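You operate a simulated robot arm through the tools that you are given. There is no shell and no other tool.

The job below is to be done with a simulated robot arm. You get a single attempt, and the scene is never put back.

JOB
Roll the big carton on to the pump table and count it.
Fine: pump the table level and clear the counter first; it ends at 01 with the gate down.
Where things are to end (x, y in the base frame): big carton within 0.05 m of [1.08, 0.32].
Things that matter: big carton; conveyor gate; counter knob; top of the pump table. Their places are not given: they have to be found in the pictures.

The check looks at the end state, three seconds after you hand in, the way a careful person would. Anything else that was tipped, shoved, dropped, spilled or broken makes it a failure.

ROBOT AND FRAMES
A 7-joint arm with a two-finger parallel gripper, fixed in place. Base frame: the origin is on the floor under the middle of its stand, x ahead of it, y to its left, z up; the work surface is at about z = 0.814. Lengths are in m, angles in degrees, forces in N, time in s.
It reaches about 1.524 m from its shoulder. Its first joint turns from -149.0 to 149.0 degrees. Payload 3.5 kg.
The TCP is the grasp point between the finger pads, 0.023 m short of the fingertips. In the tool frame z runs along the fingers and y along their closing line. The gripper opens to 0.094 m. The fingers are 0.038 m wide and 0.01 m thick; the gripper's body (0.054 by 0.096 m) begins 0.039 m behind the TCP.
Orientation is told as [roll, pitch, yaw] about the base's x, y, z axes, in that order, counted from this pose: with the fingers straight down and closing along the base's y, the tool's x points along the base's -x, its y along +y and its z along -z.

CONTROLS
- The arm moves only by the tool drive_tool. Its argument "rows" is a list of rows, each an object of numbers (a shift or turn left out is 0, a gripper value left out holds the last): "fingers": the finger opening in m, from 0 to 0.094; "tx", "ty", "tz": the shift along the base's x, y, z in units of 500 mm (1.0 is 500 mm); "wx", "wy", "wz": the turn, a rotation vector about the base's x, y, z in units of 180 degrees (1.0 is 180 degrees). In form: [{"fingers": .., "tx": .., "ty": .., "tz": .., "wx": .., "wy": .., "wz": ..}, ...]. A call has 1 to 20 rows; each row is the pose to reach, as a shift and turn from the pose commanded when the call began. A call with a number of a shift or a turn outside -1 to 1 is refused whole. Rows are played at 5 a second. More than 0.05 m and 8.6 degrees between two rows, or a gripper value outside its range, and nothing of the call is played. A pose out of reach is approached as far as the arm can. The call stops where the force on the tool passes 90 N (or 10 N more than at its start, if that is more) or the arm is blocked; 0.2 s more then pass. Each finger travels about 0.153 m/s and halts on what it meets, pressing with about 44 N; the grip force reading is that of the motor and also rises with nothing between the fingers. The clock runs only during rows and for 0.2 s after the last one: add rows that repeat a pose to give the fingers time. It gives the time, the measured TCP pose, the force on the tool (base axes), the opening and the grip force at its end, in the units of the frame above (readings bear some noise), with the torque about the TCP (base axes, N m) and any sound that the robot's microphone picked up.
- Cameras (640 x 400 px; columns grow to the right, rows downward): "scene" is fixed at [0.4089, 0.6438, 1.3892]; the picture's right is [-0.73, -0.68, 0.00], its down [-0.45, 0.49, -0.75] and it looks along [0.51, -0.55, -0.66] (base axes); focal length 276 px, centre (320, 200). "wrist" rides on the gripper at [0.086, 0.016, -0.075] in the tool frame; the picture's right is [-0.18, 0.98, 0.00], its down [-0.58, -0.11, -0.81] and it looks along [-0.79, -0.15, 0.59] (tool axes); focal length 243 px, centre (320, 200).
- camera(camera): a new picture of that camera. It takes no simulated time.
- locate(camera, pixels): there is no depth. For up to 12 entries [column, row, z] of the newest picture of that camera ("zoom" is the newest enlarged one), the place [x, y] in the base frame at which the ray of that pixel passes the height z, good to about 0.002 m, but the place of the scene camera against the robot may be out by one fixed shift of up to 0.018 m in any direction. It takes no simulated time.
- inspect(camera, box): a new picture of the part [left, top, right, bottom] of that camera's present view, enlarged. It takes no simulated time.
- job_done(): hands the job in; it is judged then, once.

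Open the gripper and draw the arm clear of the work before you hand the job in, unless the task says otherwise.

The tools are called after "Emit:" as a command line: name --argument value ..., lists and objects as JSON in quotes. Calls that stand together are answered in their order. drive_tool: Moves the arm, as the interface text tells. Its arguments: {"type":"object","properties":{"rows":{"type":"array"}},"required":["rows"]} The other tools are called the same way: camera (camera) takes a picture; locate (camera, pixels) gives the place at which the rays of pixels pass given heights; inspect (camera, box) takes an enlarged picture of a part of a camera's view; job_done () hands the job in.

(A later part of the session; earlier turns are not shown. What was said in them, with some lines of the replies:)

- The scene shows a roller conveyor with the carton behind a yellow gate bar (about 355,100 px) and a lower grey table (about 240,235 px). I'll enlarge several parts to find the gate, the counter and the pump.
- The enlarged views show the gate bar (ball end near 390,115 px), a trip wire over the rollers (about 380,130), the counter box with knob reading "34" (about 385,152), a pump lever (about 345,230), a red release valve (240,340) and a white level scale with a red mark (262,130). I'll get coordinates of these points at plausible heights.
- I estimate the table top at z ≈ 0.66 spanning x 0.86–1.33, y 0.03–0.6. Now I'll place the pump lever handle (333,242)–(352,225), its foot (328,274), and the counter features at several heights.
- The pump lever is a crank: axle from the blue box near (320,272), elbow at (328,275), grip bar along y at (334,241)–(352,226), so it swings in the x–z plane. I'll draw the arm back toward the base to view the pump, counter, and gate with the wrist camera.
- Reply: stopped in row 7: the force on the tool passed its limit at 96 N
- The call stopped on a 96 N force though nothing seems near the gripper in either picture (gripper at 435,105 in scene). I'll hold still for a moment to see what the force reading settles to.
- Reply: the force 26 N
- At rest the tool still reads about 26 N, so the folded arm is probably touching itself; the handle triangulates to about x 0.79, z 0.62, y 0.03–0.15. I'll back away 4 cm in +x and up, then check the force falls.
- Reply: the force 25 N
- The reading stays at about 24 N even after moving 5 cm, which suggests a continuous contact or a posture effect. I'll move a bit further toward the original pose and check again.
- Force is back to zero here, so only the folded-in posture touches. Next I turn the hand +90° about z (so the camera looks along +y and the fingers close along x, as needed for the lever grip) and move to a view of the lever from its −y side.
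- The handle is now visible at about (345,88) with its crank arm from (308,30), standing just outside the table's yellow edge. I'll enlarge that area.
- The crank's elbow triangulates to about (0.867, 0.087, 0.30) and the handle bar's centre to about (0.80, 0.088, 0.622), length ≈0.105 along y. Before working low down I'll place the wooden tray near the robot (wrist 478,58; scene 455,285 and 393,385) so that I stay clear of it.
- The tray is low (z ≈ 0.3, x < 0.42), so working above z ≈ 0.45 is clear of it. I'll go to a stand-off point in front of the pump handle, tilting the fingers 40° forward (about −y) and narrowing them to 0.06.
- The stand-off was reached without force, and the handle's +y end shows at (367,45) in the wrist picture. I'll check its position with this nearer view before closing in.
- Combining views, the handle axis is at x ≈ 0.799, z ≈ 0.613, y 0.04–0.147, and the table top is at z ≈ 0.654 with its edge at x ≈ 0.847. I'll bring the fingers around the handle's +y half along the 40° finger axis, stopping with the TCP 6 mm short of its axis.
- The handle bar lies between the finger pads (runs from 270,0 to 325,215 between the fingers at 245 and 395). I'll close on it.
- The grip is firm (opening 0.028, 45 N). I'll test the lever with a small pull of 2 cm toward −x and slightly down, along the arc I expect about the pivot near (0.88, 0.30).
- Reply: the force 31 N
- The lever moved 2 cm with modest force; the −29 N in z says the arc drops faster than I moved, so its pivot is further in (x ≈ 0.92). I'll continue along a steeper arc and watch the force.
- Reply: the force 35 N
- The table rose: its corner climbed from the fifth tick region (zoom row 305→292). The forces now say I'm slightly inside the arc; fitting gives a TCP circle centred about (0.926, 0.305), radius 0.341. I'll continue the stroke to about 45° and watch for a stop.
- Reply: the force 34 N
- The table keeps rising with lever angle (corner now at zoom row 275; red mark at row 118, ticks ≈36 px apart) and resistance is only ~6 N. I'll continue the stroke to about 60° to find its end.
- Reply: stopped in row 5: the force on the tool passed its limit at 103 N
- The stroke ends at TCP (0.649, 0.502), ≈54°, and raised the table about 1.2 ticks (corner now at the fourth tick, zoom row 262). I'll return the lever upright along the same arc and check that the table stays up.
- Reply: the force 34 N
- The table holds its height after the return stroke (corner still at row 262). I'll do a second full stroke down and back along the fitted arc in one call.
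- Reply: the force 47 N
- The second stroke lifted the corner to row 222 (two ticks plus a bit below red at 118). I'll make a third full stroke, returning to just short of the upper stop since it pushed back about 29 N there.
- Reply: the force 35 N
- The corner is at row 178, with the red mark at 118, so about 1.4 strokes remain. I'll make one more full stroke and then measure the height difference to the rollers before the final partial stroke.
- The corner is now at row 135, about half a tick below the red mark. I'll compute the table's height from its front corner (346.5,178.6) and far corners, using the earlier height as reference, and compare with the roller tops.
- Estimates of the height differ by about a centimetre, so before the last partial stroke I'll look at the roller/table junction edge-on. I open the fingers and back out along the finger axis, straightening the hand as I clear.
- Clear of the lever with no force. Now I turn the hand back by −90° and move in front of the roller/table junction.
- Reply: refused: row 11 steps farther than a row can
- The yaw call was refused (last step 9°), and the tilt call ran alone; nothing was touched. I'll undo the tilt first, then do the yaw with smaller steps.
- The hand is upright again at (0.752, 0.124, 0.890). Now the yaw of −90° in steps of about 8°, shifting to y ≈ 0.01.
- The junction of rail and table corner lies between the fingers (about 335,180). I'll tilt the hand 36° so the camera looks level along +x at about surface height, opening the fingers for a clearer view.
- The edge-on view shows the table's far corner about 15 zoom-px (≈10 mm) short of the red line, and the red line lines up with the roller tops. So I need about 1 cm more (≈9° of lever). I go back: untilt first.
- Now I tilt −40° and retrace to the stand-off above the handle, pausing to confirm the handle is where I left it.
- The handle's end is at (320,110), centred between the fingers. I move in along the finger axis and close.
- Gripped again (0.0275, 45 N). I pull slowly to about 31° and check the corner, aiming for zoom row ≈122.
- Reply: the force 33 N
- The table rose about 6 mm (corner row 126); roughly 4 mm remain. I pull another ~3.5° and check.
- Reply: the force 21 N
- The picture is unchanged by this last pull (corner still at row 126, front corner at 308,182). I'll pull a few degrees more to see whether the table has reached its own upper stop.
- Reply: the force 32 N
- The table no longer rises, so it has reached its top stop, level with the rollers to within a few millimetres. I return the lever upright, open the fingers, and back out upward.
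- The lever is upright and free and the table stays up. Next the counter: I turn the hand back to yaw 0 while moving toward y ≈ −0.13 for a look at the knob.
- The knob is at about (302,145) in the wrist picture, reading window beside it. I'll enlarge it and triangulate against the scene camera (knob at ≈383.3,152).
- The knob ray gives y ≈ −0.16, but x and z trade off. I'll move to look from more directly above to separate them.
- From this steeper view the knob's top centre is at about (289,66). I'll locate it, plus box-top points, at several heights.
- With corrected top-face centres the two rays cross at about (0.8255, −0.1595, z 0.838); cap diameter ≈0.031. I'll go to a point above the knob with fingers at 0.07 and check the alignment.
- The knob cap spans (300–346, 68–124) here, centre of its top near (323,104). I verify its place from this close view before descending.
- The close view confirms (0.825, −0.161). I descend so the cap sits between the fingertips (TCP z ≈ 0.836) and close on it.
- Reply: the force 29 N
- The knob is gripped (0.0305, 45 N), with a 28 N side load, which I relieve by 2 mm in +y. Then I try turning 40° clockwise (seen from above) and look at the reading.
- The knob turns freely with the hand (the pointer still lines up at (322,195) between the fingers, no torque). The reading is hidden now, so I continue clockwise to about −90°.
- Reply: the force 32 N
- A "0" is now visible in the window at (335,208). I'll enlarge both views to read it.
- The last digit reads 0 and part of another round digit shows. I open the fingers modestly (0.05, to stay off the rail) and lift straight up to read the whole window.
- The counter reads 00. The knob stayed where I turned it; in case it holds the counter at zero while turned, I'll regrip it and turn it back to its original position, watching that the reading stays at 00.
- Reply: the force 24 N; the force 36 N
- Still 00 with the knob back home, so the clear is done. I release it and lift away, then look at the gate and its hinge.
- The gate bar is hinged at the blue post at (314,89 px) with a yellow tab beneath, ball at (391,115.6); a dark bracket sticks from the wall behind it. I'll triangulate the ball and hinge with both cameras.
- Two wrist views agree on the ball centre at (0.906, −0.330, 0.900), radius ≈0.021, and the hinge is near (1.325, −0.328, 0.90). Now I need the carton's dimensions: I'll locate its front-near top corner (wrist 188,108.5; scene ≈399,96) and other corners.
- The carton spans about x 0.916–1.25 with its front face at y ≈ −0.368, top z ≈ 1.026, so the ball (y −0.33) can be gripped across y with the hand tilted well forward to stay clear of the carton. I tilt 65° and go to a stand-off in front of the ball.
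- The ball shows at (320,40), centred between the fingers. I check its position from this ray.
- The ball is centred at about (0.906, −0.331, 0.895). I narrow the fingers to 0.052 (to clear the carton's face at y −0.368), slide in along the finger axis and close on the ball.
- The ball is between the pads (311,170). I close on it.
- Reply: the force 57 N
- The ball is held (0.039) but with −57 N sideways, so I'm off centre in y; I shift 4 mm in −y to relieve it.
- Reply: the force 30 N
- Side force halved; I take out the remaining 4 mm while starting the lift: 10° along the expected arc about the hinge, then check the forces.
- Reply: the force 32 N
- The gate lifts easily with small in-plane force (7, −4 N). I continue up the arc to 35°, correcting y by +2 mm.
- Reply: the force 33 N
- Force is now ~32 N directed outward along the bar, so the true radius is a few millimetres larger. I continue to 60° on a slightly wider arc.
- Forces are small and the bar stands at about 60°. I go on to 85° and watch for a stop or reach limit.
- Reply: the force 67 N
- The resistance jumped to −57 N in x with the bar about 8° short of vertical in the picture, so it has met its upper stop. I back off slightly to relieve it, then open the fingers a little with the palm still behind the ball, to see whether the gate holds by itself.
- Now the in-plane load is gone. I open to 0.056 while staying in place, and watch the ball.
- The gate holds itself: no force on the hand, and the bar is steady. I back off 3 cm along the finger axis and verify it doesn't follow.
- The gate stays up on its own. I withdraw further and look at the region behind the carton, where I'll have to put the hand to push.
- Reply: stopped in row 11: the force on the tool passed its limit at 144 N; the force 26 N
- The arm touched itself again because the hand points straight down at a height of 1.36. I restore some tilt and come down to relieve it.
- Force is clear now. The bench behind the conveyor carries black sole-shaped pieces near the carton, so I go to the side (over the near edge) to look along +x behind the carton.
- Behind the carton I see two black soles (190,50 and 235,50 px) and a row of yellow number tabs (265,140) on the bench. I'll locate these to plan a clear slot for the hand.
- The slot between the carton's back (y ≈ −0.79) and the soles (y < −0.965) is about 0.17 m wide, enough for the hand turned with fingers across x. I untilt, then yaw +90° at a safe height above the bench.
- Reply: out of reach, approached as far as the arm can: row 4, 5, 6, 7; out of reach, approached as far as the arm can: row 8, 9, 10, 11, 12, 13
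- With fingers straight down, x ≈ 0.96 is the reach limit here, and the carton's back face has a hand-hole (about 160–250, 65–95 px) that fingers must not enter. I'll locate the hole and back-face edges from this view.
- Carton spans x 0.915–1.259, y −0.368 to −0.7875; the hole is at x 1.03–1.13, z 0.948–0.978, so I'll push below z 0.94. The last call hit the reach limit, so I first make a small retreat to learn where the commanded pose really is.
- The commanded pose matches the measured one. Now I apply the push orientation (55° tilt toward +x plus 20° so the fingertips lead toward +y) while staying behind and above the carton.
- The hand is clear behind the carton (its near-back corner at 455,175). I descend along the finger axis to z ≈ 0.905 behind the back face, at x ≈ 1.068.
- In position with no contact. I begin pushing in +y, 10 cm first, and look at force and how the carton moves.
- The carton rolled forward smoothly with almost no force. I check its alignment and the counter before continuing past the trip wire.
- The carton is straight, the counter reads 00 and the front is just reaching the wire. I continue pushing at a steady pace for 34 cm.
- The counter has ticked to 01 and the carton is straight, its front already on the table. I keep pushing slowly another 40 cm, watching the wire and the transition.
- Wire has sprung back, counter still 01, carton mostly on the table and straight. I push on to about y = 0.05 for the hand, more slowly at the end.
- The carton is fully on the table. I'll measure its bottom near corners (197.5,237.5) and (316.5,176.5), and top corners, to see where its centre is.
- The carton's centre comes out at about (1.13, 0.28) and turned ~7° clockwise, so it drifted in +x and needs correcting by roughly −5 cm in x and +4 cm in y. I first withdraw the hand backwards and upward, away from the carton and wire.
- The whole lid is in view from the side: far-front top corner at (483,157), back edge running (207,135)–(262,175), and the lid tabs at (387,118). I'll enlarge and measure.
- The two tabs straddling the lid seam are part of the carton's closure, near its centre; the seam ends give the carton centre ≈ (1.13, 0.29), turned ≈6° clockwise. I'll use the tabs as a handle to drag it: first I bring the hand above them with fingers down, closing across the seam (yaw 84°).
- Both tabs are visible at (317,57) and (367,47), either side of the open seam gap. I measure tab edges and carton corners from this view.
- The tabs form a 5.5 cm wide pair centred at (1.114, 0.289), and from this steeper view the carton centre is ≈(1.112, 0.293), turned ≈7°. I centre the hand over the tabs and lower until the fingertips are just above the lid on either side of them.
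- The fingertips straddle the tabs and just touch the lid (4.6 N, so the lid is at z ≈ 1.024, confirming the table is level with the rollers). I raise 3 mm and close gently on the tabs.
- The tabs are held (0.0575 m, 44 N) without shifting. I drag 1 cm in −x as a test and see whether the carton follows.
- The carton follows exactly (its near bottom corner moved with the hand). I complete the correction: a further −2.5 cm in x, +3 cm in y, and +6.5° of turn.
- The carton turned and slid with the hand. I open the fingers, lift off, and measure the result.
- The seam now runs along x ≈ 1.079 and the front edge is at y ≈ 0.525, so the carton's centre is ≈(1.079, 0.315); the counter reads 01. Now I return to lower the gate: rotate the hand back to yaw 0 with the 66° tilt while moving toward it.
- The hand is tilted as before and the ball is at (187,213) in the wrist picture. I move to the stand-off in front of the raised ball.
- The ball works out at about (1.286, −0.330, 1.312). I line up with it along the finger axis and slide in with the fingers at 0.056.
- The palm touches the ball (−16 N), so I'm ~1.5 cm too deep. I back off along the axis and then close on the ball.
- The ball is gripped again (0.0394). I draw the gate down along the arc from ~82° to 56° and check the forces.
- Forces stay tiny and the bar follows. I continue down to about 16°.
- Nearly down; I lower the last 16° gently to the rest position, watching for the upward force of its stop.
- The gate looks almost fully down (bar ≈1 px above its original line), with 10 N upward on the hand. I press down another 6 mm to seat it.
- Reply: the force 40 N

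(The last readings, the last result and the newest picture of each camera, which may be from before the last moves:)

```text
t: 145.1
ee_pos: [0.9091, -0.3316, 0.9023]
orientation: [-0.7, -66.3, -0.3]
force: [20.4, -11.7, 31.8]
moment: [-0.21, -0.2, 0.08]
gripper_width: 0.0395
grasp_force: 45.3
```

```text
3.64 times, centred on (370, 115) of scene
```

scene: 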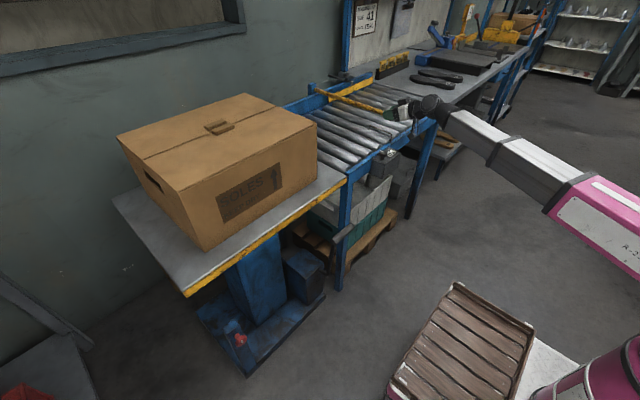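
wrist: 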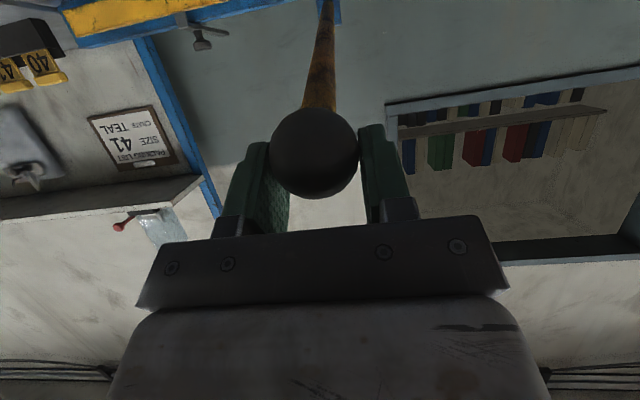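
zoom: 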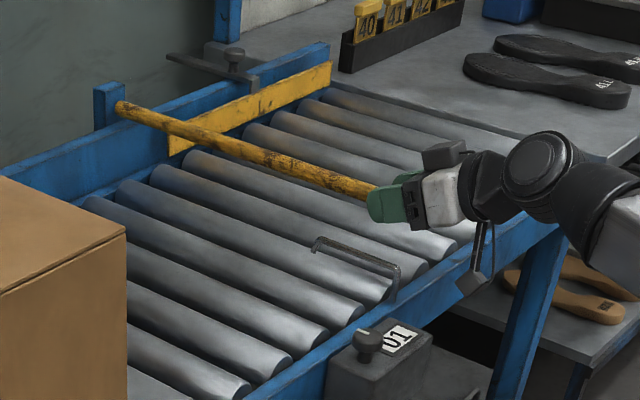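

Now it pushes back with 32 N and the bar lies on its original line (385.1,113.6), so the gate is seated. I open the fingers and withdraw along the finger axis.

Emit:
drive_tool --rows '[{"tz": 0.006}, {"fingers": 0.07, "tz": 0.006}, {"fingers": 0.07, "tz": 0.006}, {"tx": -0.03, "tz": 0.019}, {"tx": -0.08, "tz": 0.041}, {"tx": -0.15, "tz": 0.072}, {"tx": -0.22, "tz": 0.104}, {"tx": -0.22, "tz": 0.17}, {"tx": -0.22, "tz": 0.24}, {"tx": -0.22, "tz": 0.24}]'

Emit:
camera --camera "scene"

Emit:
inspect --camera "scene" --box '[295, 60, 445, 170]'

Emit:
camera --camera "wrist"

```text
t: 147.3
ee_pos: [0.7995, -0.33, 1.0197]
orientation: [-0.5, -66.0, -0.2]
force: [0.4, 1.0, 1.2]
moment: [0.02, -0.03, 0.01]
gripper_width: 0.0699
grasp_force: 0.1
```

```text
taken
```

scene: 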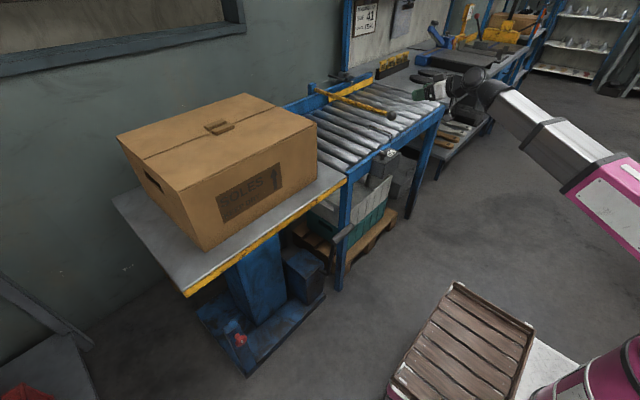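

```text
3.64 times, centred on (370, 115) of scene
```

zoom: 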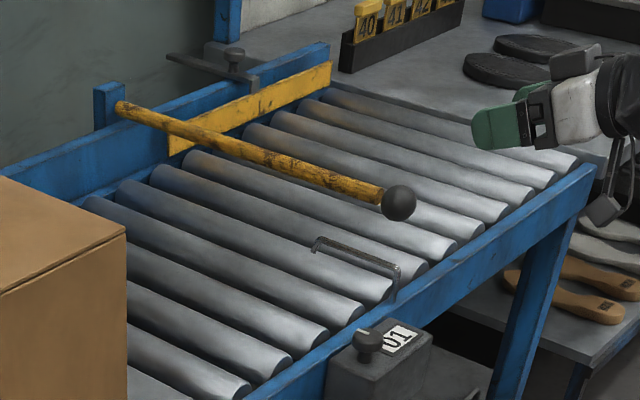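

```text
taken
```

wrist: 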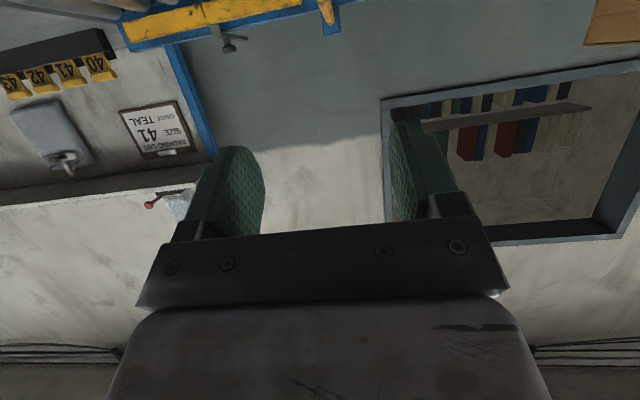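

The gate's ball is back at its original pixel (391.4,115.8), the counter reads 01, and the carton stands on the table. I do a final check of table level and the carton's position, and open the gripper fully while drawing the arm further clear.

Emit:
drive_tool --rows '[{"fingers": 0.094, "tx": -0.05, "tz": 0.05}, {"tx": -0.1, "tz": 0.1}, {"tx": -0.16, "tz": 0.14}, {"tx": -0.22, "tz": 0.16}, {"tx": -0.22, "tz": 0.16}]'

Emit:
camera --camera "scene"

Emit:
inspect --camera "scene" --box '[320, 150, 376, 206]'

Emit:
inspect --camera "scene" --box '[100, 80, 340, 310]'

Emit:
inspect --camera "scene" --box '[365, 130, 415, 180]'

```text
t: 148.5
ee_pos: [0.6902, -0.3263, 1.1002]
orientation: [-0.4, -65.9, -0.1]
force: [0.3, 0.5, 0.0]
moment: [-0.01, 0.03, -0.05]
gripper_width: 0.0942
grasp_force: 0.0
```

```text
taken
```

scene: 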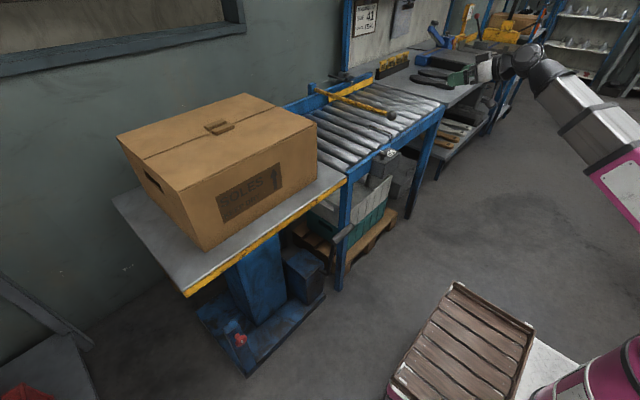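

```text
7.14 times, centred on (348, 178) of scene
```

zoom: 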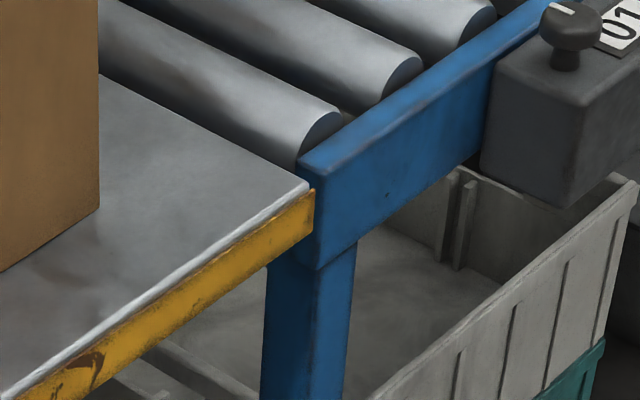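

```text
1.74 times, centred on (220, 195) of scene
```

zoom: 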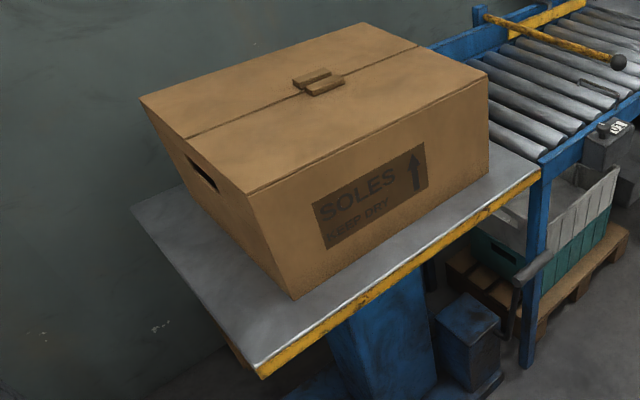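

```text
8.00 times, centred on (390, 155) of scene
```

zoom: 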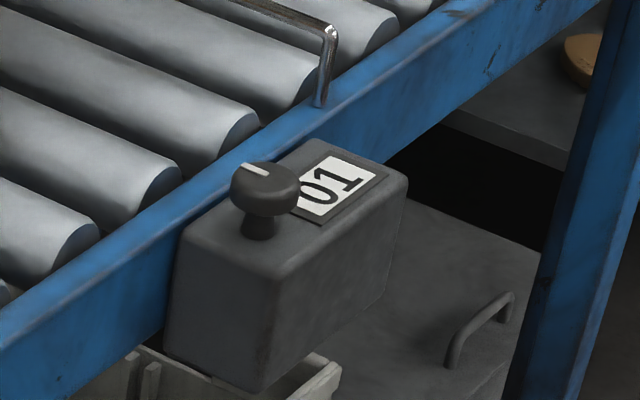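

Table corner is unchanged (308,182), counter 01, gate down. One last numeric check of the carton centre from its four lid corners.

Emit:
locate --camera "scene" --pixels '[[116.6, 135.8, 1.024], [178.6, 191, 1.024], [316, 122, 1.024], [244.7, 92.7, 1.024], [391.4, 115.8, 0.9]]'

```text
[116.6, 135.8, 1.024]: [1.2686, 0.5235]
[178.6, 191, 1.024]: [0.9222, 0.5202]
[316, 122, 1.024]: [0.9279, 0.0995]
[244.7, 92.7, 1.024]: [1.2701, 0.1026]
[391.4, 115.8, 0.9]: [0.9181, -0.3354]
```

The four lid corners average to (1.097, 0.311), and removing the scene camera's known shift gives about (1.083, 0.317), well within 5 cm of the target. The gate is down, the counter shows 01, the gripper is open and the arm is clear, so I hand in.

Emit:
job_done

```text
The job is handed in.
```

The big carton is on the pump table at about (1.083, 0.317), roughly 4 mm from the [1.08, 0.32] target. The counter reads 01 and the gate is down. I've handed the job in, but the check's result isn't back yet.

- **Table:** I pumped the lever until the table stopped rising. By touch and by picture it sits level with the rollers to within a few millimetres, and it stayed there once the carton was on.
- **Counter:** I cleared it from 34 to 00 and turned the knob back to where it started. It ticked to 01 when the carton passed the trip wire.
- **Carton:** It drifted about 3 cm and turned about 7° while I pushed it on. I corrected that by pulling it by the two tabs on its lid; it ended upright and square to the table.
- **Gate:** It is back where it started, as seen in the picture.

The arm touched itself twice while folded in, but I saw nothing else in the scene moved or knocked. I left the gripper open and the arm clear of the work.
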